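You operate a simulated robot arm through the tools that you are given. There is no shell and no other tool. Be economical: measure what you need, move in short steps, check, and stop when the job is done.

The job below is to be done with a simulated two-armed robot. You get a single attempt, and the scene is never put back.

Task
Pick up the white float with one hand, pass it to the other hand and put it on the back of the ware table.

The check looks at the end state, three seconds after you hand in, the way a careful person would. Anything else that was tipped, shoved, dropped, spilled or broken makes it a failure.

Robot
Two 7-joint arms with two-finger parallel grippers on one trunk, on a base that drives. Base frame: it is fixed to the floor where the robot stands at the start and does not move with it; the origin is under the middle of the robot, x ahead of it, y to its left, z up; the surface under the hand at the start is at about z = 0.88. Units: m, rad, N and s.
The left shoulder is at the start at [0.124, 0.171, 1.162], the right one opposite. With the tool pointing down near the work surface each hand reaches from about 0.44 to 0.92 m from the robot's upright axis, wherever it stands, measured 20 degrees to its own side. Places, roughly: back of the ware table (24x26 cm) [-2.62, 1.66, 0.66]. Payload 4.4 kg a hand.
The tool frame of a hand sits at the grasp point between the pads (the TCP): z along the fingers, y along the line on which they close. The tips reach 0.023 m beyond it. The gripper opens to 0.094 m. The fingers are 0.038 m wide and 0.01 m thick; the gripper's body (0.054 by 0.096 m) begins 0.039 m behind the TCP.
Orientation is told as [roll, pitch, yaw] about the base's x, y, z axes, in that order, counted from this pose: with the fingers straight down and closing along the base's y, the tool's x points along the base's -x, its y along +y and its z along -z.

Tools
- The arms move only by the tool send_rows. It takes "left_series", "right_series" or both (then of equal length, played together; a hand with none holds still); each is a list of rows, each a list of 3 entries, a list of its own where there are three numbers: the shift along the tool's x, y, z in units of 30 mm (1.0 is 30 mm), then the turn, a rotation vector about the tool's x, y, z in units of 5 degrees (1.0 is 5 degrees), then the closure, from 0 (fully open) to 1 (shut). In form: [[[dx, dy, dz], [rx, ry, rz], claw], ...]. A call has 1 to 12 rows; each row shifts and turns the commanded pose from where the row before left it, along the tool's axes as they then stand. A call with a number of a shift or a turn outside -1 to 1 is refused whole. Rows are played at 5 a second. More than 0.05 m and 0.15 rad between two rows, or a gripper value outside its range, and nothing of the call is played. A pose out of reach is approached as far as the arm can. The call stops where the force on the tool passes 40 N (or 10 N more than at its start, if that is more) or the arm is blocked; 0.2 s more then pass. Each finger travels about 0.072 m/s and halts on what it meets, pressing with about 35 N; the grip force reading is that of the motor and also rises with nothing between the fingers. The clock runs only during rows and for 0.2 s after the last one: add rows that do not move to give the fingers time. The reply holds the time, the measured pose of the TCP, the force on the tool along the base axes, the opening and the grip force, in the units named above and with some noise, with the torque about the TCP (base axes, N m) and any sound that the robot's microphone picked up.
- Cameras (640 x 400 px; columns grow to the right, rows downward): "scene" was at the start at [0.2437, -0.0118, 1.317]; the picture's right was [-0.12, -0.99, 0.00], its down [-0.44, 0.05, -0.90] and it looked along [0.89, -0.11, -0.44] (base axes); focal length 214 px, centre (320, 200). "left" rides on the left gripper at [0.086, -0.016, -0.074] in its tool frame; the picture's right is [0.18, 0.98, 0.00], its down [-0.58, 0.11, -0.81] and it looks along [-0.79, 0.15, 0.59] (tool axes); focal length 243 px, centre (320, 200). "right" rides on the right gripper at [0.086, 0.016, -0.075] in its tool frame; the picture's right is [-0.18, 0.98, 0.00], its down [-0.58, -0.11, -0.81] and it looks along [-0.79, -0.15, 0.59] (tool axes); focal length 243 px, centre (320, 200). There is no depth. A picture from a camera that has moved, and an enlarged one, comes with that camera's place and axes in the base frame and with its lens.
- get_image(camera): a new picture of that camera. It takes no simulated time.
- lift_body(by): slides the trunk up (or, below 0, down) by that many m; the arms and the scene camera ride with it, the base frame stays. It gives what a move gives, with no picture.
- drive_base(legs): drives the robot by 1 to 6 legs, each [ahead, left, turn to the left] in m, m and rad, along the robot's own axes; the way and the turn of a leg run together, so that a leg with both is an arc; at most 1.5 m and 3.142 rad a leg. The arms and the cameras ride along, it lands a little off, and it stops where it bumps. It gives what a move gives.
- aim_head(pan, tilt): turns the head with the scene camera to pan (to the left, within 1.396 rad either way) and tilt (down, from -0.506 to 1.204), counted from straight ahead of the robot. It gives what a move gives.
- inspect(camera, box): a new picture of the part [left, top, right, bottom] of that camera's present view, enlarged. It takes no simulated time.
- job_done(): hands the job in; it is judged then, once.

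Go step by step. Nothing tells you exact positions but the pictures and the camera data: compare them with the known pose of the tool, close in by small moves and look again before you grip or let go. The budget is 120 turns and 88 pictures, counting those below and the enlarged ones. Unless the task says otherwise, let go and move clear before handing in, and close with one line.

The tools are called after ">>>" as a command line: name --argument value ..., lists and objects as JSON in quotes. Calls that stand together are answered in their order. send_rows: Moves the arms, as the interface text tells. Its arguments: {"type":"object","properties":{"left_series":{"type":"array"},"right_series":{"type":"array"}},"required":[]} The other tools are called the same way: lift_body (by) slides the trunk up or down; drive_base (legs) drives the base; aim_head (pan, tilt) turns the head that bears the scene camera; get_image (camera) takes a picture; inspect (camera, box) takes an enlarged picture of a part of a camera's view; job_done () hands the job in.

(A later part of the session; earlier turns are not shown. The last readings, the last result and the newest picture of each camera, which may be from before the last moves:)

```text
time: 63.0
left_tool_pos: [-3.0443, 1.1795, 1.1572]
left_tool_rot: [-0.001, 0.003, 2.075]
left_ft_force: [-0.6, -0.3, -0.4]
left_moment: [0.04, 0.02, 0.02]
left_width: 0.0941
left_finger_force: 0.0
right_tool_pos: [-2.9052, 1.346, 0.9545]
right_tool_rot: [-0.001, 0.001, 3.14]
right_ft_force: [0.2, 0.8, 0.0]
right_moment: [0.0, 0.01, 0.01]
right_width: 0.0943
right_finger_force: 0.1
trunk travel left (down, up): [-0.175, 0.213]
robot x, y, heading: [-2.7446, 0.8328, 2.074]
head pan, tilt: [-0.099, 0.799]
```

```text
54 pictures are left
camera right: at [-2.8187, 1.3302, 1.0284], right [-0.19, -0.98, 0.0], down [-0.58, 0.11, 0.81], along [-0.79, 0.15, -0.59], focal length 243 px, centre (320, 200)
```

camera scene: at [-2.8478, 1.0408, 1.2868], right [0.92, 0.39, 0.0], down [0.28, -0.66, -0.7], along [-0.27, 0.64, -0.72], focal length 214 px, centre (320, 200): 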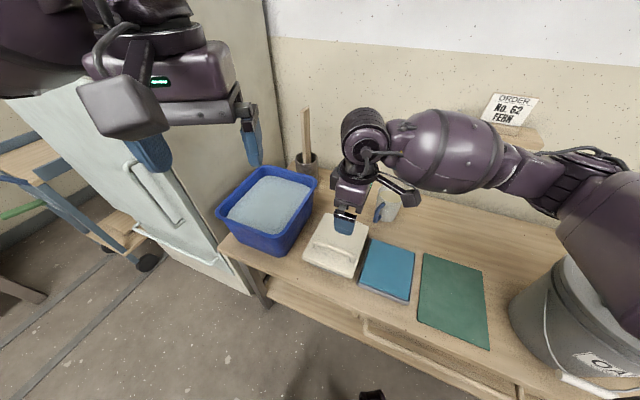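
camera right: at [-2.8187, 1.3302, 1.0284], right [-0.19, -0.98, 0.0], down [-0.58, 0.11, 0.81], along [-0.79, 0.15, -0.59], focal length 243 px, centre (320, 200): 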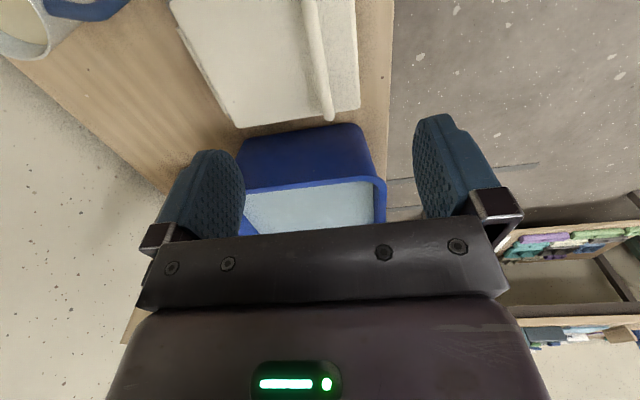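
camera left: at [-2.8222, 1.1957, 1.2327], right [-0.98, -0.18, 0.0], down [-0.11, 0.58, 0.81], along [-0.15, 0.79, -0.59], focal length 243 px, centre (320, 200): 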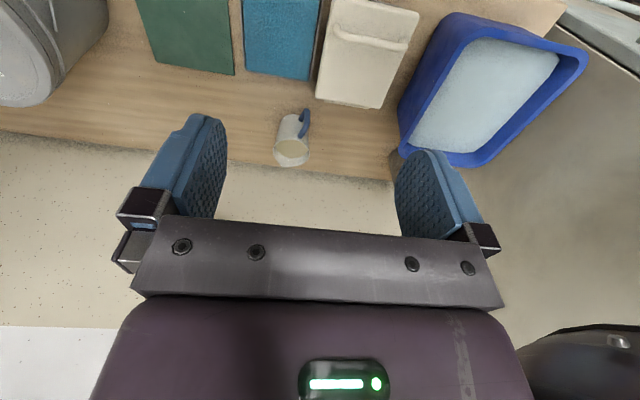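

The handle bar reads y≈1.352, right along x, so the hand needs +6 mm in y. I'll descend to just above and check.

>>> send_rows --right_series '[[[0, -0.2, 0.9], [0, 0, 0], 0], [[0, 0, 0.9], [0, 0, 0], 0], [[0, 0, 0.9], [0, 0, 0], 0], [[0, 0, 0.9], [0, 0, 0], 0], [[0, 0, 0.9], [0, 0, 0], 0], [[0, 0, 0.4], [0, 0, 0], 0]]'

>>> get_image --camera "scene"

>>> inspect --camera "scene" --box '[270, 170, 410, 290]'

>>> get_image --camera "right"

```text
time: 64.4
left_tool_pos: [-3.0435, 1.1787, 1.1573]
left_tool_rot: [0.001, 0.0, 2.076]
left_ft_force: [0.2, 0.5, -1.0]
left_moment: [0.02, 0.01, 0.01]
left_width: 0.0938
left_finger_force: 0.0
right_tool_pos: [-2.9038, 1.3514, 0.8063]
right_tool_rot: [0.001, 0.001, 3.139]
right_ft_force: [0.4, 0.4, -0.9]
right_moment: [0.0, 0.01, 0.04]
right_width: 0.0943
right_finger_force: 0.0
trunk travel left (down, up): [-0.175, 0.213]
robot x, y, heading: [-2.741, 0.8314, 2.082]
head pan, tilt: [-0.099, 0.799]
```

```text
53 pictures are left
camera scene: at [-2.847, 1.0406, 1.287], right [0.92, 0.39, 0.0], down [0.28, -0.66, -0.7], along [-0.28, 0.64, -0.72], focal length 214 px, centre (320, 200)
```

scene: 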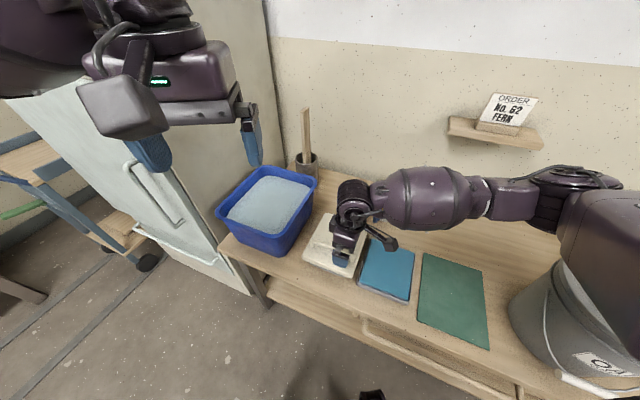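

```text
3.33 times, centred on (340, 230) of scene
camera zoom: at [-2.847, 1.0406, 1.287], right [0.92, 0.39, 0.0], down [0.28, -0.66, -0.7], along [-0.28, 0.64, -0.72], focal length 715 px, centre (253, 100)
```

zoom: 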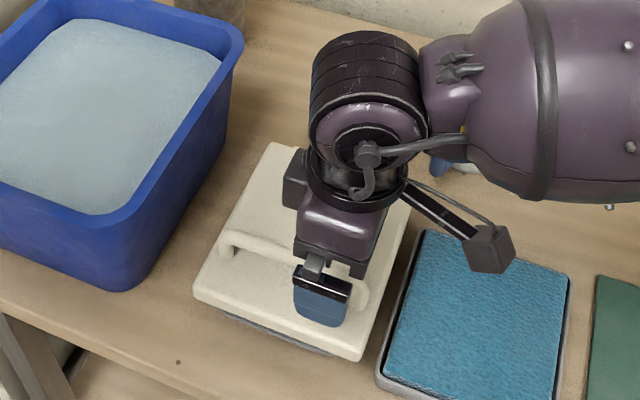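

```text
51 pictures are left
camera right: at [-2.8177, 1.336, 0.8809], right [-0.18, -0.98, 0.0], down [-0.58, 0.11, 0.81], along [-0.79, 0.15, -0.59], focal length 243 px, centre (320, 200)
```

right: 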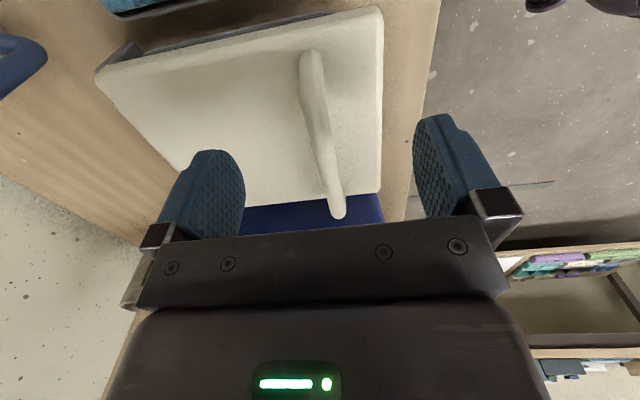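

Bar is centred between the fingers; its top is about z 0.77. I'll shift 12 mm right along it and descend slowly until the fingertips nearly touch the board.

>>> send_rows --right_series '[[[0.4, 0, 0.3], [0, 0, 0], 0], [[0, 0, 0.4], [0, 0, 0], 0], [[0, 0, 0.4], [0, 0, 0], 0], [[0, 0, 0.2], [0, 0, 0], 0], [[0, 0, 0.15], [0, 0, 0], 0], [[0, 0, 0.1], [0, 0, 0], 0]]'

>>> get_image --camera "right"

>>> inspect --camera "scene" --box '[300, 200, 380, 280]'

```text
time: 65.8
left_tool_pos: [-3.0436, 1.1785, 1.1576]
left_tool_rot: [0.001, -0.001, 2.074]
left_ft_force: [0.4, -0.1, 0.6]
left_moment: [-0.01, 0.0, 0.01]
left_width: 0.0938
left_finger_force: 0.0
right_tool_pos: [-2.8895, 1.3507, 0.7599]
right_tool_rot: [-0.001, -0.001, 3.139]
right_ft_force: [0.5, -0.8, -0.3]
right_moment: [-0.01, -0.01, 0.01]
right_width: 0.0942
right_finger_force: 0.1
trunk travel left (down, up): [-0.175, 0.213]
robot x, y, heading: [-2.7409, 0.8346, 2.079]
head pan, tilt: [-0.099, 0.799]
```

```text
50 pictures are left
camera right: at [-2.8052, 1.3351, 0.8345], right [-0.19, -0.98, 0.0], down [-0.58, 0.11, 0.81], along [-0.79, 0.15, -0.59], focal length 243 px, centre (320, 200)
```

right: 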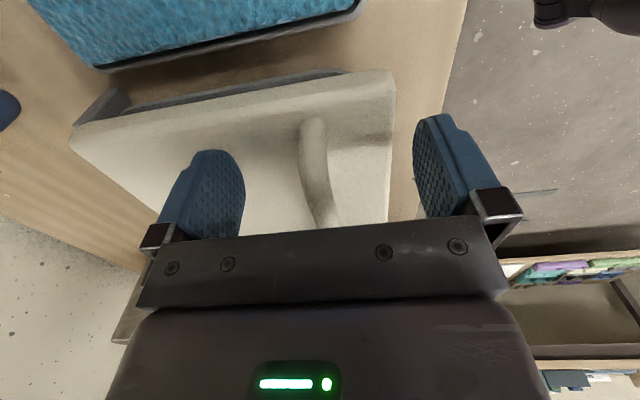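

```text
5.00 times, centred on (340, 240) of scene
camera zoom: at [-2.847, 1.0406, 1.287], right [0.92, 0.39, 0.0], down [0.28, -0.66, -0.7], along [-0.28, 0.64, -0.72], focal length 1072 px, centre (220, 0)
```

zoom: 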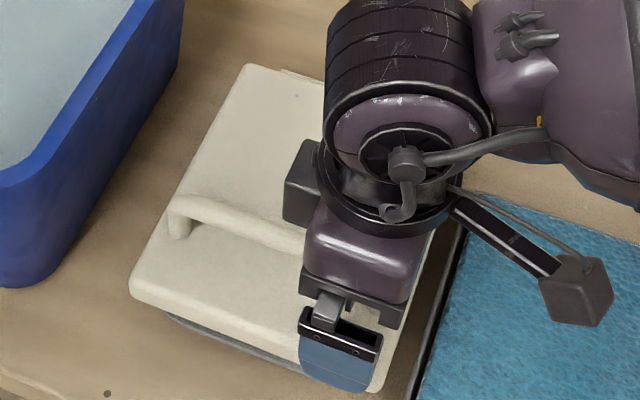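

No contact yet. I'll half-close the fingers around the bar and creep down further.

>>> send_rows --right_series '[[[0, 0, 0], [0, 0, 0], 0.5], [[0, 0, 0], [0, 0, 0], 0.5], [[0, 0, 0.1], [0, 0, 0], 0.5], [[0, 0, 0.1], [0, 0, 0], 0.5], [[0, 0, 0.06], [0, 0, 0], 0.5]]'

>>> inspect --camera "scene" --box '[300, 200, 380, 280]'

>>> get_image --camera "right"

```text
time: 67.0
left_tool_pos: [-3.0427, 1.1784, 1.1577]
left_tool_rot: [-0.001, 0.0, 2.075]
left_ft_force: [-0.4, 0.2, 0.3]
left_moment: [0.02, 0.01, -0.02]
left_width: 0.0939
left_finger_force: 0.1
right_tool_pos: [-2.8902, 1.3509, 0.7525]
right_tool_rot: [-0.001, 0.001, 3.139]
right_ft_force: [0.3, -0.3, -0.6]
right_moment: [-0.02, -0.01, -0.02]
right_width: 0.047
right_finger_force: 0.2
trunk travel left (down, up): [-0.175, 0.213]
robot x, y, heading: [-2.7442, 0.8309, 2.075]
head pan, tilt: [-0.099, 0.799]
```

```text
5.00 times, centred on (340, 240) of scene
camera zoom: at [-2.8471, 1.0406, 1.287], right [0.92, 0.39, 0.0], down [0.28, -0.66, -0.7], along [-0.28, 0.64, -0.72], focal length 1072 px, centre (220, 0)
```

zoom: 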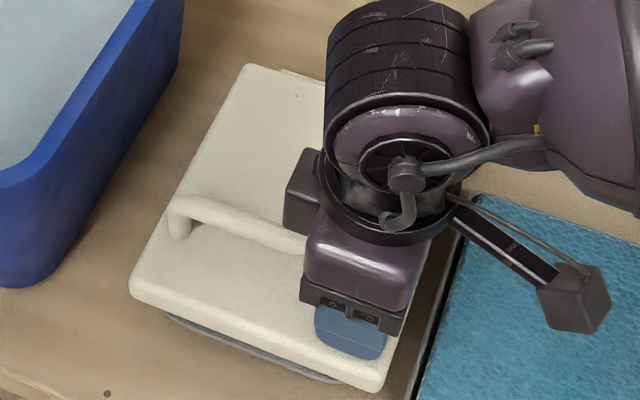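

```text
47 pictures are left
camera right: at [-2.8047, 1.3355, 0.8272], right [-0.19, -0.98, 0.0], down [-0.58, 0.11, 0.81], along [-0.79, 0.15, -0.59], focal length 243 px, centre (320, 200)
```

right: 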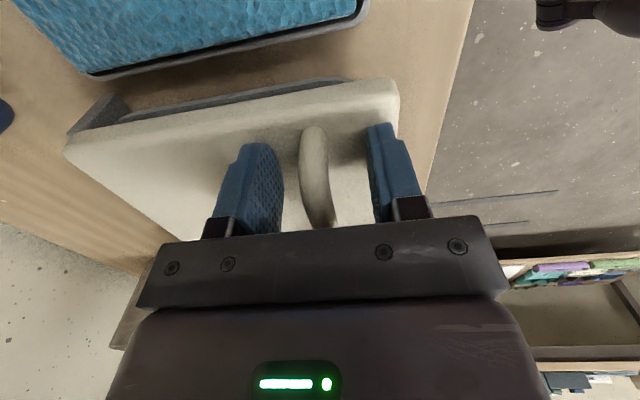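

Still free. I'll creep 2 mm at a time to find the board.

>>> send_rows --right_series '[[[0, 0, 0.07], [0, 0, 0], 0.5], [[0, 0, 0.07], [0, 0, 0], 0.5]]'

>>> send_rows --right_series '[[[0, 0, 0.07], [0, 0, 0], 0.5], [[0, 0, 0.07], [0, 0, 0], 0.5]]'

```text
time: 67.6
left_tool_pos: [-3.0417, 1.1772, 1.1587]
left_tool_rot: [-0.001, -0.004, 2.075]
left_ft_force: [0.1, 0.0, 0.6]
left_moment: [0.02, -0.02, 0.0]
left_width: 0.0941
left_finger_force: 0.0
right_tool_pos: [-2.8907, 1.351, 0.7515]
right_tool_rot: [-0.003, -0.001, 3.14]
right_ft_force: [7.3, -0.7, 23.2]
right_moment: [-0.08, -0.56, 0.13]
right_width: 0.0469
right_finger_force: 0.1
trunk travel left (down, up): [-0.175, 0.213]
robot x, y, heading: [-2.7438, 0.8319, 2.077]
head pan, tilt: [-0.099, 0.799]
```

```text
time: 68.1
left_tool_pos: [-3.0407, 1.1779, 1.1575]
left_tool_rot: [0.001, -0.002, 2.074]
left_ft_force: [0.1, -0.2, 0.3]
left_moment: [0.0, 0.0, 0.0]
left_width: 0.0939
left_finger_force: 0.1
right_tool_pos: [-2.8907, 1.352, 0.7523]
right_tool_rot: [-0.004, -0.004, 3.14]
right_ft_force: [10.5, -3.4, 30.1]
right_moment: [-0.42, -0.78, 0.16]
right_width: 0.0478
right_finger_force: 0.6
trunk travel left (down, up): [-0.175, 0.213]
robot x, y, heading: [-2.7416, 0.8322, 2.071]
head pan, tilt: [-0.099, 0.799]
stopped in row 2 (right hand): the force on the tool passed its limit at 43 N (the readings are from after the stop); the commanded pose is now the measured one
```

Fingertips touched the board at TCP z≈0.7515. I'll back off 2.5 mm and close on the bar.

>>> send_rows --right_series '[[[0, 0, -0.1], [0, 0, 0], 0.5], [[0, 0, 0], [0, 0, 0], 0.7], [[0, 0, 0], [0, 0, 0], 1], [[0, 0, 0], [0, 0, 0], 1], [[0, 0, 0], [0, 0, 0], 1], [[0, 0, 0], [0, 0, 0], 1]]'

>>> get_image --camera "right"

```text
time: 69.5
left_tool_pos: [-3.0427, 1.1799, 1.1574]
left_tool_rot: [-0.001, 0.0, 2.076]
left_ft_force: [-0.1, 0.5, -0.7]
left_moment: [-0.01, 0.0, -0.02]
left_width: 0.0939
left_finger_force: 0.0
right_tool_pos: [-2.8909, 1.3528, 0.752]
right_tool_rot: [-0.005, -0.002, 3.14]
right_ft_force: [-4.9, 10.8, 12.1]
right_moment: [0.07, 0.5, 0.1]
right_width: 0.0139
right_finger_force: 44.9
trunk travel left (down, up): [-0.175, 0.213]
robot x, y, heading: [-2.7397, 0.8337, 2.075]
head pan, tilt: [-0.099, 0.799]
```

```text
46 pictures are left
camera right: at [-2.8053, 1.3368, 0.8259], right [-0.19, -0.98, 0.0], down [-0.58, 0.11, 0.81], along [-0.79, 0.15, -0.59], focal length 243 px, centre (320, 200)
```

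right: 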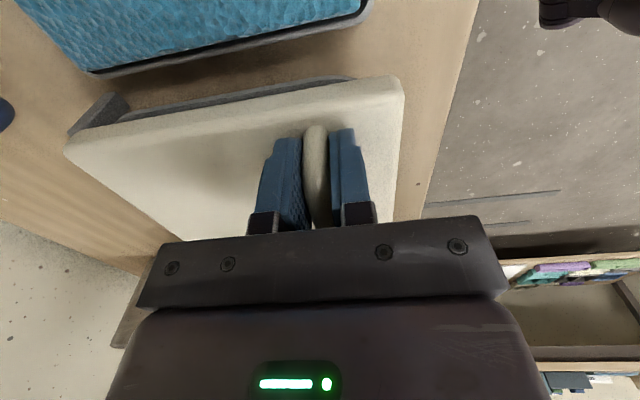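

The bar is gripped (14 mm). I'll lift slowly and check how the float hangs and that the tray stays.

>>> send_rows --right_series '[[[0, 0, -0.3], [0, 0, 0], 1], [[0, 0, -0.3], [0, 0, 0], 1], [[0, 0, -0.4], [0, 0, 0], 1], [[0, 0, -0.5], [0, 0, 0], 1], [[0, 0, 0], [0, 0, 0], 1]]'

>>> inspect --camera "scene" --box '[260, 170, 420, 290]'

>>> get_image --camera "right"

```text
time: 70.2
left_tool_pos: [-3.0434, 1.1803, 1.1572]
left_tool_rot: [0.0, 0.002, 2.076]
left_ft_force: [0.0, -0.4, 0.6]
left_moment: [0.04, -0.01, 0.0]
left_width: 0.094
left_finger_force: 0.0
right_tool_pos: [-2.8917, 1.357, 0.7686]
right_tool_rot: [-0.006, 0.002, 3.134]
right_ft_force: [-7.6, 11.8, -15.4]
right_moment: [-1.49, 0.47, -0.44]
right_width: 0.0164
right_finger_force: 44.8
trunk travel left (down, up): [-0.175, 0.213]
robot x, y, heading: [-2.7432, 0.8325, 2.075]
head pan, tilt: [-0.099, 0.799]
stopped in row 3 (right hand): the force on the tool passed its limit at 43 N (the readings are from after the stop); the commanded pose is now the measured one
```

```text
3.33 times, centred on (340, 230) of scene
camera zoom: at [-2.8482, 1.0424, 1.2865], right [0.92, 0.39, 0.0], down [0.28, -0.66, -0.7], along [-0.27, 0.64, -0.72], focal length 715 px, centre (253, 100)
```

zoom: 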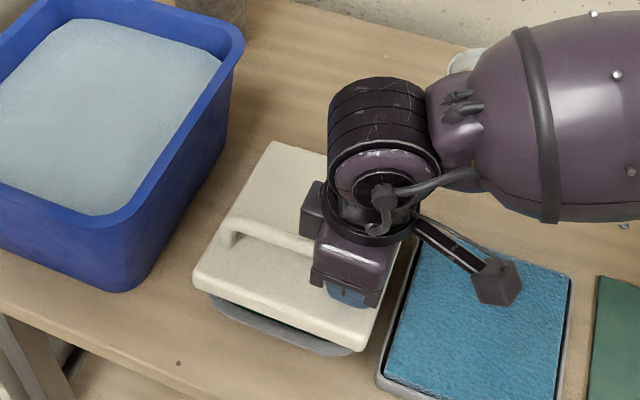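

```text
44 pictures are left
camera right: at [-2.8053, 1.3402, 0.8435], right [-0.19, -0.98, -0.01], down [-0.58, 0.11, 0.81], along [-0.79, 0.16, -0.59], focal length 243 px, centre (320, 200)
```

right: 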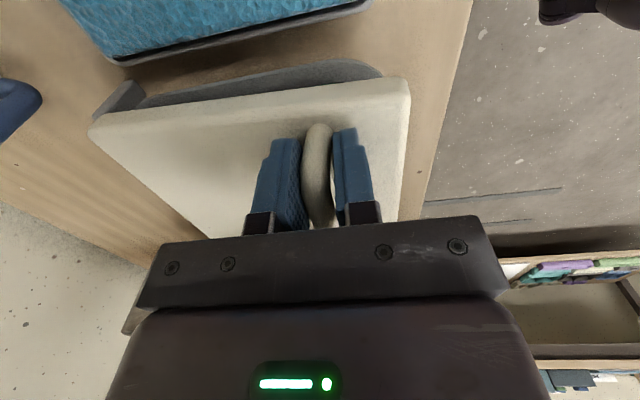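

Something resists: the front lifts but the rear seems held, perhaps by the tray's rear part. I'll look closely.

>>> inspect --camera "right" --box '[60, 40, 260, 165]'

>>> inspect --camera "left" --box '[0, 0, 320, 200]'

```text
3.20 times, centred on (160, 102) of right
camera zoom: at [-2.8053, 1.3402, 0.8435], right [-0.19, -0.98, -0.01], down [-0.58, 0.11, 0.81], along [-0.79, 0.16, -0.59], focal length 776 px, centre (832, 512)
```

zoom: 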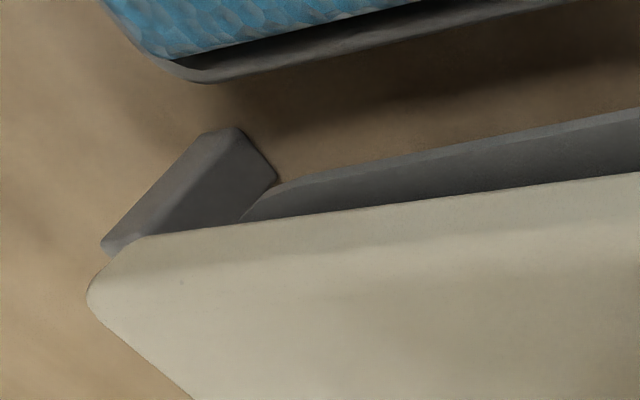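

```text
2.00 times, centred on (160, 100) of left
camera zoom: at [-2.9878, 1.113, 1.232], right [-0.77, -0.64, 0.0], down [-0.38, 0.46, 0.8], along [-0.51, 0.62, -0.59], focal length 485 px, centre (640, 400)
```

zoom: 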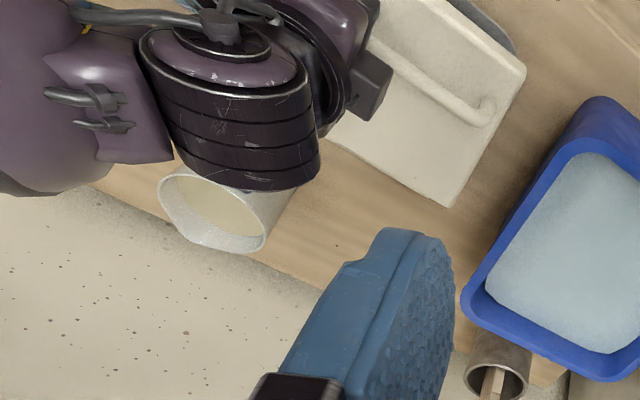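

The rear of the board seems retained by the tray's back piece. I'll lower to relax the load, and turn the left hand so its camera can look across at the float from the left.

>>> send_rows --right_series '[[[0, 0, 0.2], [0, 0, 0], 1], [[0, 0, 0.2], [0, 0, 0], 1], [[0, 0, 0], [0, 0, 0], 1], [[0, 0, 0], [0, 0, 0], 1], [[0, 0, 0], [0, 0, 0], 1], [[0, 0, 0], [0, 0, 0], 1], [[0, 0, 0], [0, 0, 0], 1], [[0, 0, 0], [0, 0, 0], 1], [[0, 0, 0], [0, 0, 0], 1], [[0, 0, 0], [0, 0, 0], 1], [[0, 0, 0], [0, 0, 0], 1], [[0, 0, 0], [0, 0, 0], 1]]' --left_series '[[[0, 0, 0], [0, 0, 1], 0], [[0, 0, 0], [0, 0, 1], 0], [[0, 0, 0], [0, 0, 1], 0], [[0, 0, 0], [0, 0, 1], 0], [[0, 0, 0], [0, 0, 1], 0], [[0, 0, 0], [0, 0, 1], 0], [[0, 0, 0], [0, 0, 1], 0], [[0, 0, 0], [0, 0, 1], 0], [[0, 0, 0], [0, 0, 1], 0], [[0, 0, 0], [0, 0, 1], 0], [[0, 0, 0], [0, 0, 1], 0], [[0, 0, 0], [0, 0, 1], 0]]'

>>> send_rows --left_series '[[[0, 0, 0], [0, 0, 1], 0], [[0, 0, 0], [0, 0, 1], 0], [[0, 0, 0], [0, 0, 1], 0], [[0, 0, 0], [0, 0, 1], 0], [[0, 0, 0], [0, 0, 1], 0], [[0, 0, 0], [0, 0, 1], 0], [[0, 0, 0], [0, 0, 1], 0], [[0, 0, 0], [0, 0, 1], 0], [[0, 0, 0], [0, 0, 1], 0], [[0, 0, 0], [0, 0, 1], 0], [[0, 0, 0], [0, 0, 1], 0], [[0, 0, 0], [0, 0, 0.8], 0]]'

>>> get_image --camera "left"

```text
time: 72.8
left_tool_pos: [-3.0438, 1.1781, 1.1572]
left_tool_rot: [0.0, -0.001, 1.026]
left_ft_force: [-0.4, -0.4, -0.3]
left_moment: [0.03, -0.01, -0.03]
left_width: 0.094
left_finger_force: 0.0
right_tool_pos: [-2.8912, 1.3546, 0.7589]
right_tool_rot: [-0.006, 0.001, 3.137]
right_ft_force: [-5.5, -17.8, -5.0]
right_moment: [-1.48, -0.23, -0.49]
right_width: 0.0142
right_finger_force: 45.5
trunk travel left (down, up): [-0.175, 0.213]
robot x, y, heading: [-2.7385, 0.8337, 2.076]
head pan, tilt: [-0.099, 0.799]
```

```text
time: 75.4
left_tool_pos: [-2.9709, 1.1135, 1.1613]
left_tool_rot: [0.0, -0.001, 0.0]
left_ft_force: [-1.1, -0.5, 0.2]
left_moment: [0.0, 0.02, 0.02]
left_width: 0.0941
left_finger_force: 0.0
left hand out of reach, approached as far as the arm can: row 8, 9, 10, 11, 12
right_tool_pos: [-2.8907, 1.3535, 0.7593]
right_tool_rot: [-0.006, 0.0, 3.136]
right_ft_force: [-5.3, -21.1, -4.2]
right_moment: [-1.44, 0.32, -0.47]
right_width: 0.0144
right_finger_force: 45.2
trunk travel left (down, up): [-0.175, 0.213]
robot x, y, heading: [-2.7417, 0.8342, 2.07]
head pan, tilt: [-0.099, 0.799]
```

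```text
41 pictures are left
camera left: at [-3.0558, 1.0981, 1.2366], right [-0.18, 0.98, 0.0], down [0.58, 0.11, 0.81], along [0.79, 0.15, -0.59], focal length 243 px, centre (320, 200)
```

left: 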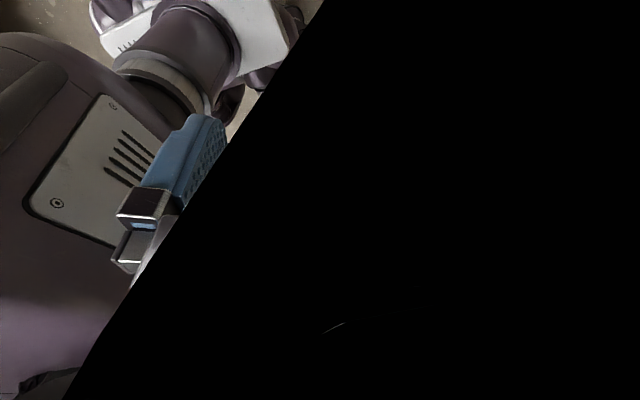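

The left wrist hit its turning limit, so I'll back it off. The right hand feels a push toward the robot (-y), so I'll ease it 6 mm that way and see whether the load relaxes.

>>> send_rows --left_series '[[[0, 0, 0], [0, 0, -1], 0], [[0, 0, 0], [0, 0, -1], 0], [[0, 0, 0], [0, 0, -1], 0], [[0, 0, 0], [0, 0, -1], 0], [[0, 0, 0], [0, 0, -1], 0], [[0, 0, 0], [0, 0, -1], 0], [[0, 0, 0], [0, 0, -1], 0], [[0, 0, 0], [0, 0, 0], 0]]' --right_series '[[[0, 0, 0], [0, 0, 0], 1], [[0, 0, 0], [0, 0, 0], 1], [[0, 0, 0], [0, 0, 0], 1], [[0, 0, 0], [0, 0, 0], 1], [[0, 0, 0], [0, 0, 0], 1], [[0, 0.1, 0], [0, 0, 0], 1], [[0, 0.1, 0], [0, 0, 0], 1], [[0, 0, 0], [0, 0, 0], 1]]'

>>> get_image --camera "left"

>>> get_image --camera "right"

```text
time: 77.2
left_tool_pos: [-2.9709, 1.1174, 1.1606]
left_tool_rot: [-0.004, 0.001, 0.609]
left_ft_force: [0.4, 1.0, 0.4]
left_moment: [-0.04, 0.0, -0.03]
left_width: 0.0941
left_finger_force: 0.0
right_tool_pos: [-2.891, 1.354, 0.758]
right_tool_rot: [-0.01, 0.002, 3.13]
right_ft_force: [-9.7, 13.7, -11.9]
right_moment: [-0.91, 0.2, -0.26]
right_width: 0.0142
right_finger_force: 45.3
trunk travel left (down, up): [-0.175, 0.213]
robot x, y, heading: [-2.7395, 0.8364, 2.072]
head pan, tilt: [-0.099, 0.799]
```

```text
40 pictures are left
camera left: at [-3.0313, 1.0552, 1.2358], right [-0.71, 0.7, 0.0], down [0.41, 0.42, 0.81], along [0.57, 0.57, -0.59], focal length 243 px, centre (320, 200)
```

left: 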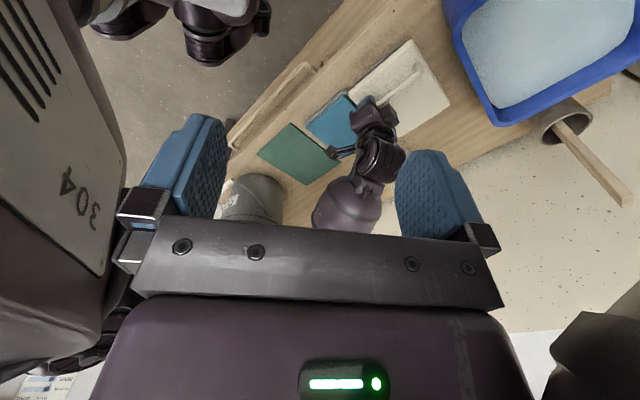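

```text
39 pictures are left
camera right: at [-2.8052, 1.3365, 0.8324], right [-0.19, -0.98, -0.01], down [-0.58, 0.11, 0.81], along [-0.79, 0.16, -0.59], focal length 243 px, centre (320, 200)
```

right: 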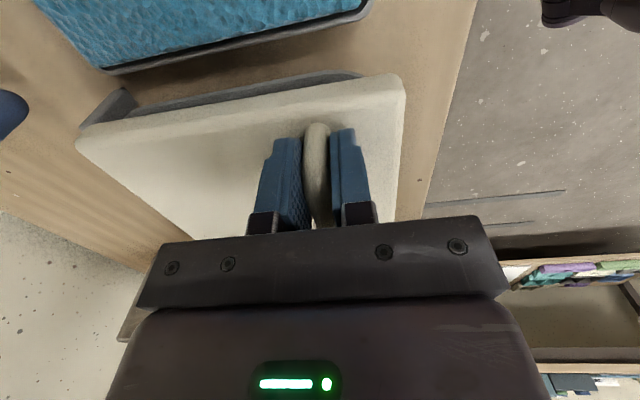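

The float stays held at its rear in both directions, so pulling blindly is unsafe. I'll let it settle, release, and use the right-hand camera to look at the rear of the tray.

>>> send_rows --right_series '[[[0, -0.1, 0.1], [0, 0, 0], 1], [[0, 0, 0.1], [0, 0, 0], 1], [[0, 0, 0], [0, 0, 0], 0.7], [[0, 0, 0], [0, 0, 0], 0.5], [[0, 0, 0], [0, 0, 0], 0.5], [[0, 0, -0.6], [0, 0, 0], 0.5], [[0, 0, -1], [0, 0, 0], 0.5], [[0, 0, -1], [0, 0, 0], 0.5], [[0, 0, -1], [0, 0, 0], 0.5], [[0, 0, -1], [0, 0, 0], 0.5]]'

>>> send_rows --right_series '[[[0.9, -0.85, 0], [0, 0, 0], 0.5], [[0.9, -0.85, 0], [0, 0, 0], 0.5], [[0.9, -0.85, 0], [0, 0, 0], 0.5], [[0.9, -0.85, 0], [0, 0, 0], 0.5], [[0.9, -0.85, 0], [0, 0, 0], 0.5], [[0.6, -0.85, 0], [0, 0, 0], 0.5]]'

>>> get_image --camera "right"

>>> inspect --camera "scene" --box '[270, 180, 390, 290]'

```text
time: 79.4
left_tool_pos: [-2.9692, 1.1148, 1.1617]
left_tool_rot: [0.0, -0.001, 0.608]
left_ft_force: [0.3, 0.0, 0.0]
left_moment: [0.0, -0.01, -0.02]
left_width: 0.0938
left_finger_force: 0.0
right_tool_pos: [-2.889, 1.3516, 0.8918]
right_tool_rot: [-0.007, 0.0, 3.136]
right_ft_force: [0.2, 0.2, 0.0]
right_moment: [0.03, -0.02, 0.02]
right_width: 0.047
right_finger_force: 0.0
trunk travel left (down, up): [-0.175, 0.213]
robot x, y, heading: [-2.7391, 0.8316, 2.076]
head pan, tilt: [-0.099, 0.799]
```

```text
time: 80.8
left_tool_pos: [-2.9676, 1.116, 1.1619]
left_tool_rot: [-0.001, 0.001, 0.611]
left_ft_force: [0.2, 0.0, 0.8]
left_moment: [-0.01, -0.01, -0.02]
left_width: 0.094
left_finger_force: 0.1
right_tool_pos: [-2.8078, 1.4283, 0.8901]
right_tool_rot: [-0.008, 0.002, 3.136]
right_ft_force: [-0.3, -0.4, -0.5]
right_moment: [-0.02, 0.03, 0.02]
right_width: 0.047
right_finger_force: 0.0
right hand out of reach, approached as far as the arm can: row 4, 5, 6
trunk travel left (down, up): [-0.175, 0.213]
robot x, y, heading: [-2.7404, 0.8342, 2.076]
head pan, tilt: [-0.099, 0.799]
```

```text
38 pictures are left
camera right: at [-2.7225, 1.4124, 0.9651], right [-0.19, -0.98, -0.01], down [-0.58, 0.11, 0.81], along [-0.79, 0.16, -0.59], focal length 243 px, centre (320, 200)
```

right: 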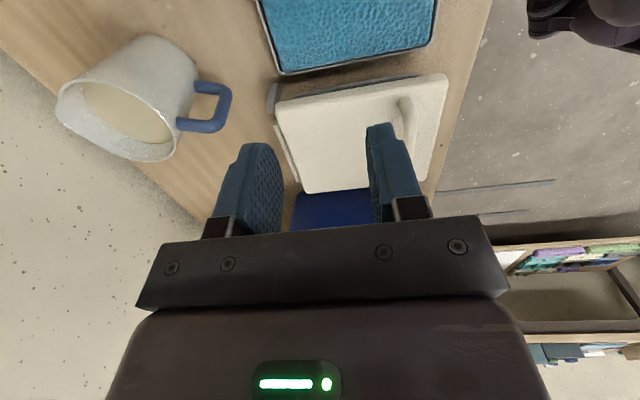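

```text
3.64 times, centred on (330, 235) of scene
camera zoom: at [-2.847, 1.041, 1.287], right [0.92, 0.39, 0.0], down [0.28, -0.66, -0.7], along [-0.28, 0.64, -0.72], focal length 780 px, centre (284, 73)
```

zoom: 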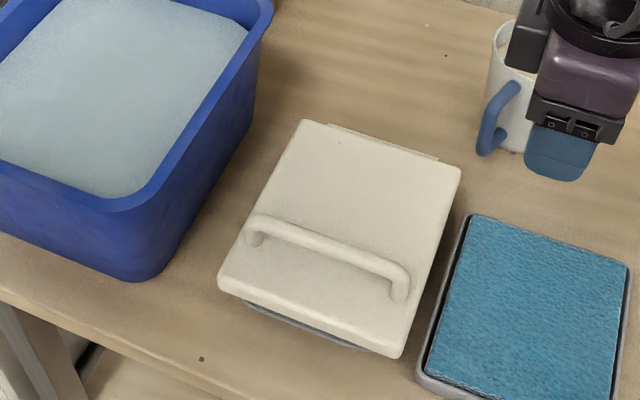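

Float is back in place unharmed. I'll enlarge the rear edge of the tray.

>>> inspect --camera "right" --box '[250, 60, 460, 200]'

>>> inspect --camera "scene" --box '[300, 185, 370, 235]'

```text
2.86 times, centred on (355, 130) of right
camera zoom: at [-2.7225, 1.4124, 0.9651], right [-0.19, -0.98, -0.01], down [-0.58, 0.11, 0.81], along [-0.79, 0.16, -0.59], focal length 693 px, centre (220, 400)
```

zoom: 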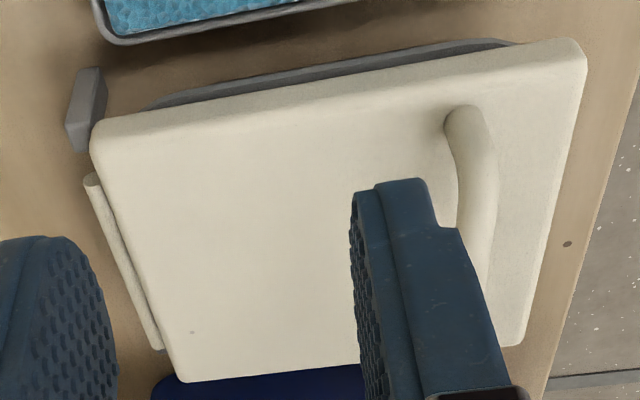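

```text
8.00 times, centred on (335, 210) of scene
camera zoom: at [-2.847, 1.041, 1.287], right [0.92, 0.39, 0.0], down [0.28, -0.66, -0.7], along [-0.28, 0.64, -0.72], focal length 1716 px, centre (200, 120)
```

zoom: 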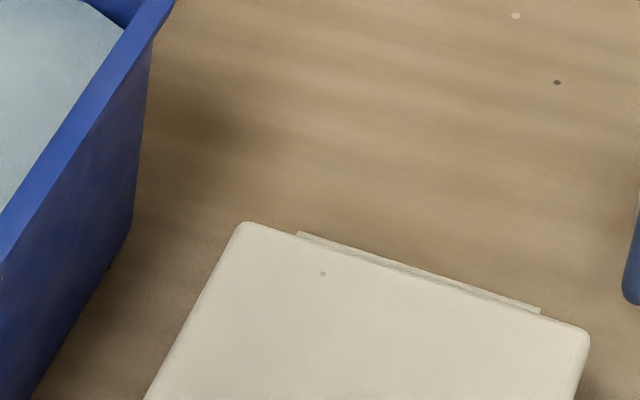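

That settles it: a hinge rod runs along the rear, so this is a hinged lid on a box, not the float; it is closed again as it was. I'll retract the right hand and look over the other candidates, especially the three same-shaped coloured blocks at the sink.

>>> send_rows --right_series '[[[0, 0, -1], [0, 0, 0], 0], [[0, 0, -1], [0, 0, 0], 0], [[0, 0, -1], [0, 0, 0], 0], [[0.25, 0.8, -1], [0, 0, 0], 0], [[0.25, 0.8, -1], [0, 0, 0], 0], [[0.25, 0.8, -1], [0, 0, 0], 0], [[0.25, 0.8, -1], [0, 0, 0], 0], [[0.25, 0.8, -1], [0, 0, 0], 0], [[0.25, 0.8, -1], [0, 0, 0], 0]]'

>>> send_rows --left_series '[[[0, 0, 0], [0, 0, -1], 0], [[0, 0, 0], [0, 0, -1], 0], [[0, 0, 0], [0, 0, -1], 0], [[0, 0, 0], [0, 0, -1], 0], [[0, 0, 0], [0, 0, -1], 0], [[0, 0, 0], [0, 0, -1], 0], [[0, 0, 0], [0, 0, -1], 0], [[0, 0, 0], [0, 0, -1], 0], [[0, 0, 0], [0, 0, -1], 0], [[0, 0, 0], [0, 0, -1], 0], [[0, 0, 0], [0, 0, -1], 0], [[0, 0, 0], [0, 0, -1], 0]]' --right_series '[[[0, 0, 0], [0, 0, 1], 0], [[0, 0, 0], [0, 0, 1], 0], [[0, 0, 0], [0, 0, 1], 0], [[0, 0, 0], [0, 0, 1], 0], [[0, 0, 0], [0, 0, 1], 0], [[0, 0, 0], [0, 0, 1], 0], [[0, 0, 0], [0, 0, 1], 0], [[0, 0, 0], [0, 0, 1], 0], [[0, 0, 0], [0, 0, 1], 0], [[0, 0, 0], [0, 0, 1], 0], [[0, 0, 0], [0, 0, 1], 0], [[0, 0, 0], [0, 0, 1], 0]]'

>>> inspect --camera "scene" --box '[260, 180, 400, 290]'

```text
time: 82.8
left_tool_pos: [-2.9724, 1.1172, 1.1592]
left_tool_rot: [-0.005, 0.001, 0.608]
left_ft_force: [-0.6, 0.4, 0.4]
left_moment: [-0.03, -0.06, -0.02]
left_width: 0.0941
left_finger_force: 0.0
right_tool_pos: [-2.7663, 1.2837, 1.1272]
right_tool_rot: [0.0, 0.005, 3.133]
right_ft_force: [-0.4, 0.9, -0.3]
right_moment: [-0.04, -0.02, 0.03]
right_width: 0.0938
right_finger_force: 0.0
right hand out of reach, approached as far as the arm can: row 2, 3
trunk travel left (down, up): [-0.175, 0.213]
robot x, y, heading: [-2.7434, 0.8368, 2.076]
head pan, tilt: [-0.099, 0.799]
```

```text
time: 85.4
left_tool_pos: [-2.97, 1.1158, 1.1621]
left_tool_rot: [0.0, 0.002, 1.655]
left_ft_force: [0.4, 0.8, -0.6]
left_moment: [-0.02, 0.05, -0.01]
left_width: 0.0939
left_finger_force: 0.0
right_tool_pos: [-2.7642, 1.2822, 1.1297]
right_tool_rot: [-0.002, -0.003, 2.087]
right_ft_force: [0.3, -0.4, -0.4]
right_moment: [0.0, 0.0, 0.0]
right_width: 0.094
right_finger_force: 0.0
trunk travel left (down, up): [-0.175, 0.213]
robot x, y, heading: [-2.7435, 0.829, 2.071]
head pan, tilt: [-0.099, 0.799]
```

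```text
3.64 times, centred on (330, 235) of scene
camera zoom: at [-2.8471, 1.0409, 1.287], right [0.92, 0.39, 0.0], down [0.28, -0.66, -0.7], along [-0.27, 0.64, -0.72], focal length 780 px, centre (284, 73)
```

zoom: 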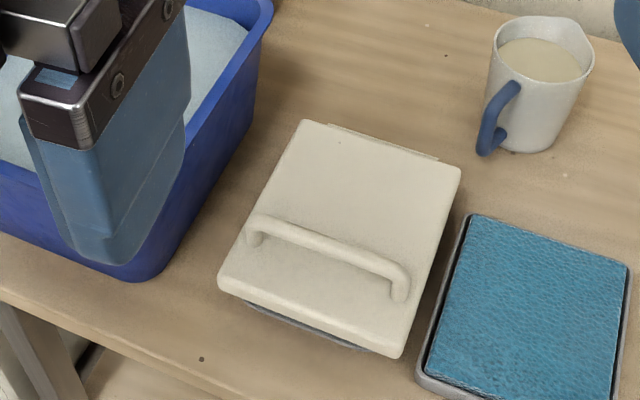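

The box is as I found it. Now I'll turn around to inspect the central bench.

>>> drive_base --legs '[[-0.1, 0, 0], [0, 0, -3.1]]'

>>> aim_head --pan -0.4 --tilt 0.45

>>> get_image --camera "scene"

>>> aim_head --pan 0.6 --tilt 0.4

>>> get_image --camera "scene"

```text
time: 93.8
left_tool_pos: [-2.4543, 0.4727, 1.1601]
left_tool_rot: [0.001, -0.001, -1.448]
left_ft_force: [-0.4, 0.1, 0.3]
left_moment: [0.02, 0.04, 0.0]
left_width: 0.0941
left_finger_force: 0.2
right_tool_pos: [-2.6535, 0.2995, 1.129]
right_tool_rot: [-0.003, -0.004, -1.019]
right_ft_force: [-0.3, -0.2, -0.5]
right_moment: [-0.01, 0.02, 0.02]
right_width: 0.0942
right_finger_force: 0.0
trunk travel left (down, up): [-0.175, 0.213]
robot x, y, heading: [-2.6918, 0.7437, -1.032]
head pan, tilt: [-0.099, 0.799]
```

```text
time: 94.6
left_tool_pos: [-2.4556, 0.4719, 1.1611]
left_tool_rot: [0.001, 0.0, -1.448]
left_ft_force: [0.4, 0.6, 0.0]
left_moment: [0.01, -0.03, -0.01]
left_width: 0.0939
left_finger_force: 0.0
right_tool_pos: [-2.6534, 0.299, 1.13]
right_tool_rot: [-0.003, -0.004, -1.018]
right_ft_force: [0.0, -0.4, 0.6]
right_moment: [-0.05, 0.01, -0.01]
right_width: 0.0938
right_finger_force: 0.0
trunk travel left (down, up): [-0.175, 0.213]
robot x, y, heading: [-2.6962, 0.7447, -1.03]
head pan, tilt: [-0.4, 0.45]
```

```text
33 pictures are left
camera scene: at [-2.6016, 0.5241, 1.3173], right [-0.99, -0.14, 0.0], down [-0.06, 0.43, -0.9], along [0.13, -0.89, -0.44], focal length 214 px, centre (320, 200)
```

scene: 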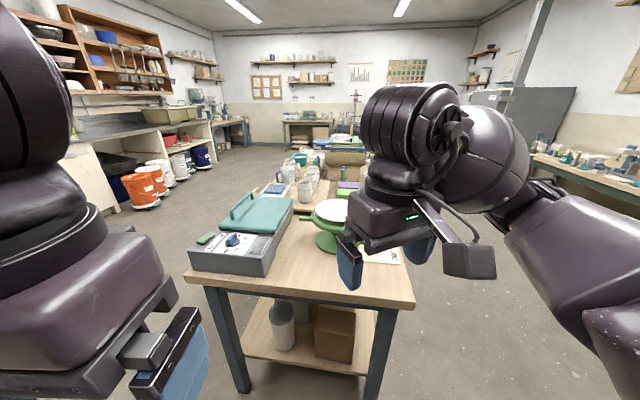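

```text
time: 95.9
left_tool_pos: [-2.4558, 0.4727, 1.1616]
left_tool_rot: [0.0, 0.0, -1.449]
left_ft_force: [0.4, 0.5, 0.3]
left_moment: [0.0, -0.02, -0.03]
left_width: 0.0939
left_finger_force: 0.1
right_tool_pos: [-2.6533, 0.2996, 1.13]
right_tool_rot: [-0.003, -0.003, -1.018]
right_ft_force: [0.3, 0.3, 1.2]
right_moment: [-0.02, 0.05, -0.01]
right_width: 0.0941
right_finger_force: 0.1
trunk travel left (down, up): [-0.175, 0.213]
robot x, y, heading: [-2.6894, 0.748, -1.026]
head pan, tilt: [0.6, 0.4]
```

```text
32 pictures are left
camera scene: at [-2.5304, 0.5764, 1.3221], right [-0.42, -0.91, 0.0], down [-0.35, 0.16, -0.92], along [0.84, -0.38, -0.39], focal length 214 px, centre (320, 200)
```

scene: 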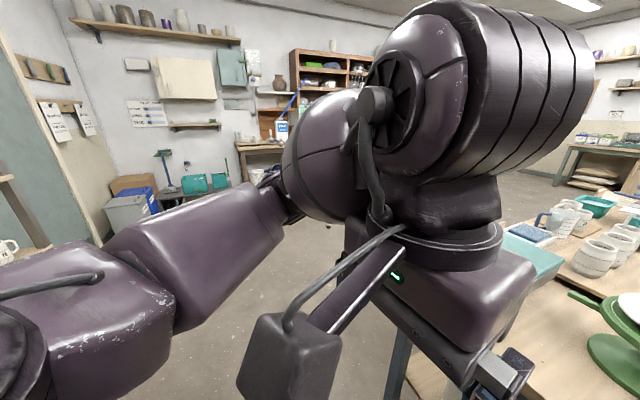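

No float on the central bench. The three coloured blocks at the sink (green, white, yellow), same shape in different colours, fit "the white float". I'll drive back there by the way I came.

>>> drive_base --legs '[[0, 0, 1.03], [1.45, -0.33, 0], [0.9, -0.8, 0]]'

>>> aim_head --pan 0.1 --tilt 0.5

>>> get_image --camera "scene"

```text
time: 112.9
left_tool_pos: [0.0068, -0.3439, 1.1615]
left_tool_rot: [0.0, -0.001, -0.439]
left_ft_force: [0.3, -0.6, -0.4]
left_moment: [-0.02, -0.02, -0.03]
left_width: 0.0938
left_finger_force: 0.0
right_tool_pos: [0.0478, -0.6038, 1.1296]
right_tool_rot: [-0.004, -0.004, -0.007]
right_ft_force: [0.9, 0.6, 1.0]
right_moment: [-0.01, 0.0, 0.01]
right_width: 0.094
right_finger_force: 0.1
trunk travel left (down, up): [-0.175, 0.213]
robot x, y, heading: [-0.3518, -0.3967, -0.021]
head pan, tilt: [0.6, 0.4]
```

```text
time: 113.8
left_tool_pos: [0.0064, -0.3433, 1.1613]
left_tool_rot: [0.002, 0.001, -0.437]
left_ft_force: [0.1, 0.0, 0.8]
left_moment: [-0.01, 0.02, -0.03]
left_width: 0.0941
left_finger_force: 0.1
right_tool_pos: [0.0478, -0.6036, 1.1298]
right_tool_rot: [-0.003, -0.004, -0.006]
right_ft_force: [0.0, -0.4, 0.0]
right_moment: [0.02, 0.0, -0.03]
right_width: 0.094
right_finger_force: 0.0
trunk travel left (down, up): [-0.175, 0.213]
robot x, y, heading: [-0.3527, -0.3981, -0.022]
head pan, tilt: [0.099, 0.499]
```

```text
31 pictures are left
camera scene: at [-0.1091, -0.3959, 1.313], right [0.08, -1.0, 0.0], down [-0.48, -0.04, -0.88], along [0.88, 0.07, -0.48], focal length 214 px, centre (320, 200)
```

scene: 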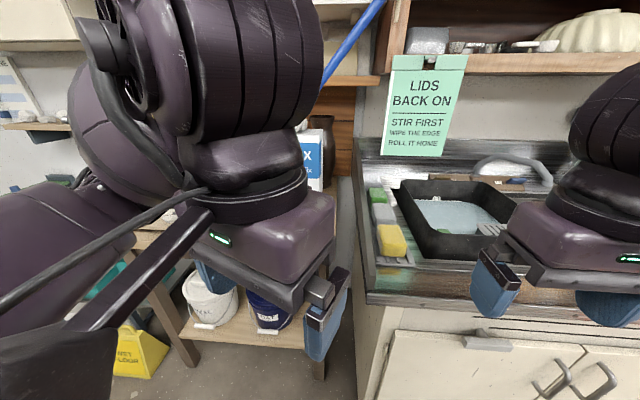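

Now the three blocks on the rail beside the black tub are in good view. I'll enlarge them.

>>> inspect --camera "scene" --box '[350, 165, 510, 275]'

>>> get_image --camera "right"

```text
3.64 times, centred on (430, 220) of scene
camera zoom: at [-0.1091, -0.3959, 1.313], right [0.08, -1.0, 0.0], down [-0.48, -0.04, -0.88], along [0.88, 0.07, -0.48], focal length 780 px, centre (-80, 127)
```

zoom: 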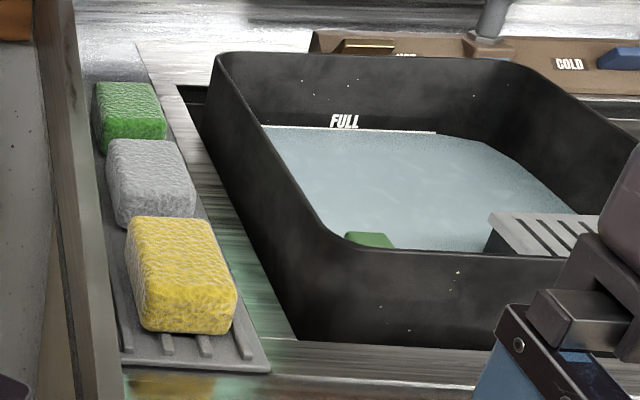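

```text
29 pictures are left
camera right: at [-0.0396, -0.5863, 1.204], right [0.19, 0.98, 0.0], down [0.58, -0.11, 0.81], along [0.79, -0.16, -0.59], focal length 243 px, centre (320, 200)
```

right: 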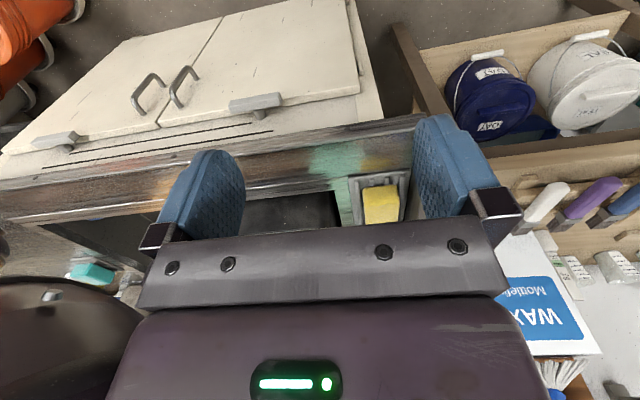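

Those are sponges in a soap dish, so not clearly floats. I'll check the low table and the wall rail left of the workbench, where I saw a white handled thing and hanging tools.

>>> drive_base --legs '[[-0.15, 0.45, 0], [0, 0, 0.75]]'

>>> aim_head --pan -0.2 --tilt 0.3

>>> get_image --camera "scene"

```text
time: 120.3
left_tool_pos: [-0.2684, 0.3362, 1.1604]
left_tool_rot: [-0.001, 0.0, 0.312]
left_ft_force: [0.3, -0.6, 0.9]
left_moment: [-0.01, 0.02, -0.03]
left_width: 0.0942
left_finger_force: 0.1
right_tool_pos: [-0.0614, 0.1751, 1.1306]
right_tool_rot: [-0.004, -0.004, 0.744]
right_ft_force: [-0.4, -0.2, 0.3]
right_moment: [-0.01, 0.03, 0.0]
right_width: 0.0942
right_finger_force: 0.1
trunk travel left (down, up): [-0.175, 0.213]
robot x, y, heading: [-0.4915, 0.0505, 0.733]
head pan, tilt: [0.099, 0.499]
```

```text
time: 121.1
left_tool_pos: [-0.2696, 0.3364, 1.1612]
left_tool_rot: [-0.001, 0.001, 0.313]
left_ft_force: [0.2, 0.0, 0.7]
left_moment: [-0.02, -0.02, 0.03]
left_width: 0.0939
left_finger_force: 0.0
right_tool_pos: [-0.0606, 0.1742, 1.1295]
right_tool_rot: [-0.003, -0.004, 0.745]
right_ft_force: [0.0, 0.3, 0.2]
right_moment: [-0.02, 0.0, -0.01]
right_width: 0.0941
right_finger_force: 0.1
trunk travel left (down, up): [-0.175, 0.213]
robot x, y, heading: [-0.4914, 0.053, 0.734]
head pan, tilt: [-0.201, 0.3]
```

```text
28 pictures are left
camera scene: at [-0.2986, 0.1998, 1.3313], right [0.51, -0.86, 0.0], down [-0.26, -0.15, -0.96], along [0.82, 0.49, -0.3], focal length 214 px, centre (320, 200)
```

scene: 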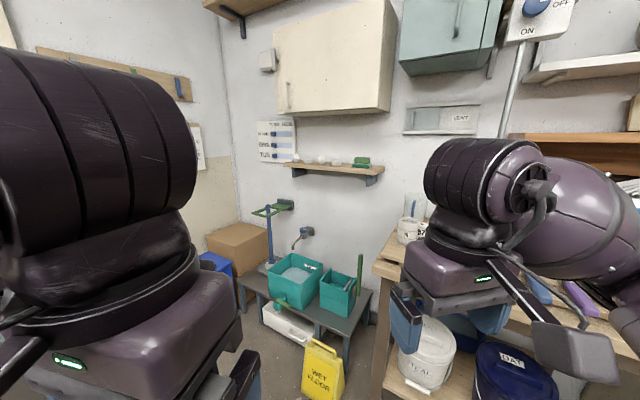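

>>> inspect --camera "scene" --box '[220, 190, 400, 360]'

>>> inspect --camera "scene" --box '[250, 100, 400, 200]'

```text
2.35 times, centred on (310, 275) of scene
camera zoom: at [-0.2986, 0.1998, 1.3313], right [0.51, -0.86, 0.0], down [-0.26, -0.15, -0.96], along [0.82, 0.49, -0.3], focal length 505 px, centre (344, 24)
```

zoom: 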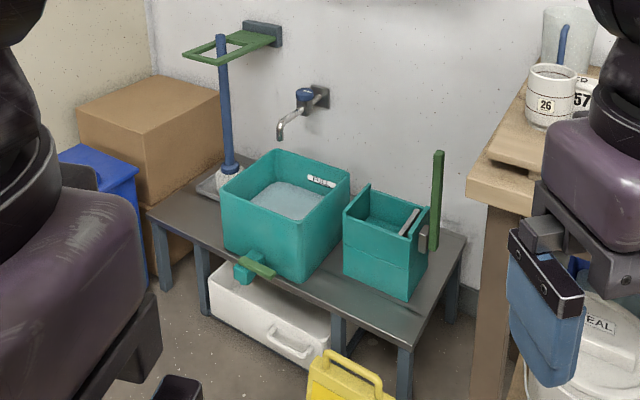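

```text
4.00 times, centred on (325, 150) of scene
camera zoom: at [-0.2986, 0.1998, 1.3313], right [0.51, -0.86, 0.0], down [-0.26, -0.15, -0.96], along [0.82, 0.49, -0.3], focal length 858 px, centre (300, 400)
```

zoom: 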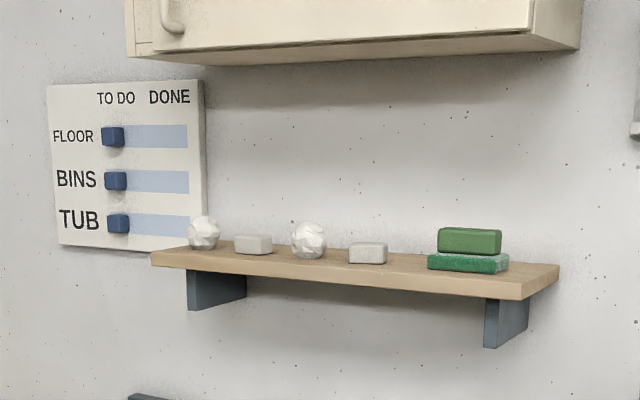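

Looking back at the first picture, the white bulb-and-stem thing leaning on the sieve is marked "TOO … / GOOD / ADD WATER": a hydrometer, i.e. a float. I'll return to the workbench and take a close look.

>>> drive_base --legs '[[0, 0, -0.73], [0.3, 0.0, 0]]'

>>> aim_head --pan -0.1 --tilt 0.5

>>> inspect --camera "scene" --box '[250, 150, 450, 290]'

```text
time: 125.0
left_tool_pos: [0.16, 0.1292, 1.1608]
left_tool_rot: [-0.001, 0.0, -0.397]
left_ft_force: [1.6, 0.6, -0.2]
left_moment: [0.03, 0.02, 0.01]
left_width: 0.0938
left_finger_force: 0.0
right_tool_pos: [0.2126, -0.1307, 1.1293]
right_tool_rot: [-0.004, -0.005, 0.037]
right_ft_force: [0.8, 0.7, -1.6]
right_moment: [0.01, 0.0, 0.01]
right_width: 0.0938
right_finger_force: 0.0
trunk travel left (down, up): [-0.175, 0.213]
robot x, y, heading: [-0.1956, 0.0554, 0.022]
head pan, tilt: [-0.201, 0.3]
```

```text
time: 125.7
left_tool_pos: [0.1594, 0.1294, 1.1615]
left_tool_rot: [-0.001, -0.001, -0.398]
left_ft_force: [0.0, 0.4, 0.5]
left_moment: [0.0, -0.01, -0.01]
left_width: 0.0943
left_finger_force: 0.1
right_tool_pos: [0.2136, -0.1293, 1.1293]
right_tool_rot: [-0.004, -0.004, 0.035]
right_ft_force: [-0.7, -0.4, -0.1]
right_moment: [0.0, -0.01, 0.0]
right_width: 0.0938
right_finger_force: 0.0
trunk travel left (down, up): [-0.175, 0.213]
robot x, y, heading: [-0.1967, 0.0608, 0.02]
head pan, tilt: [-0.099, 0.499]
```

```text
2.86 times, centred on (350, 220) of scene
camera zoom: at [0.0471, 0.0535, 1.313], right [-0.08, -1.0, 0.0], down [-0.48, 0.04, -0.88], along [0.88, -0.07, -0.48], focal length 613 px, centre (234, 143)
```

zoom: 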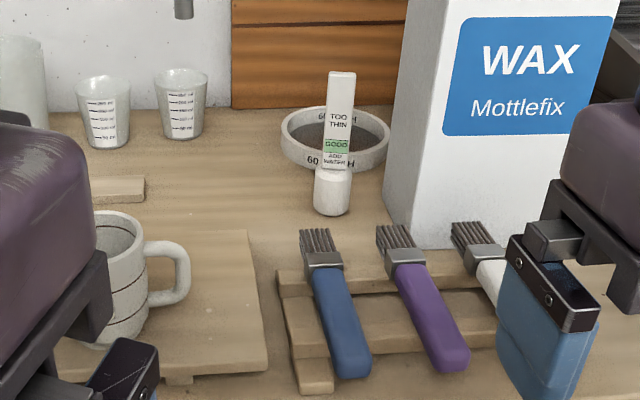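

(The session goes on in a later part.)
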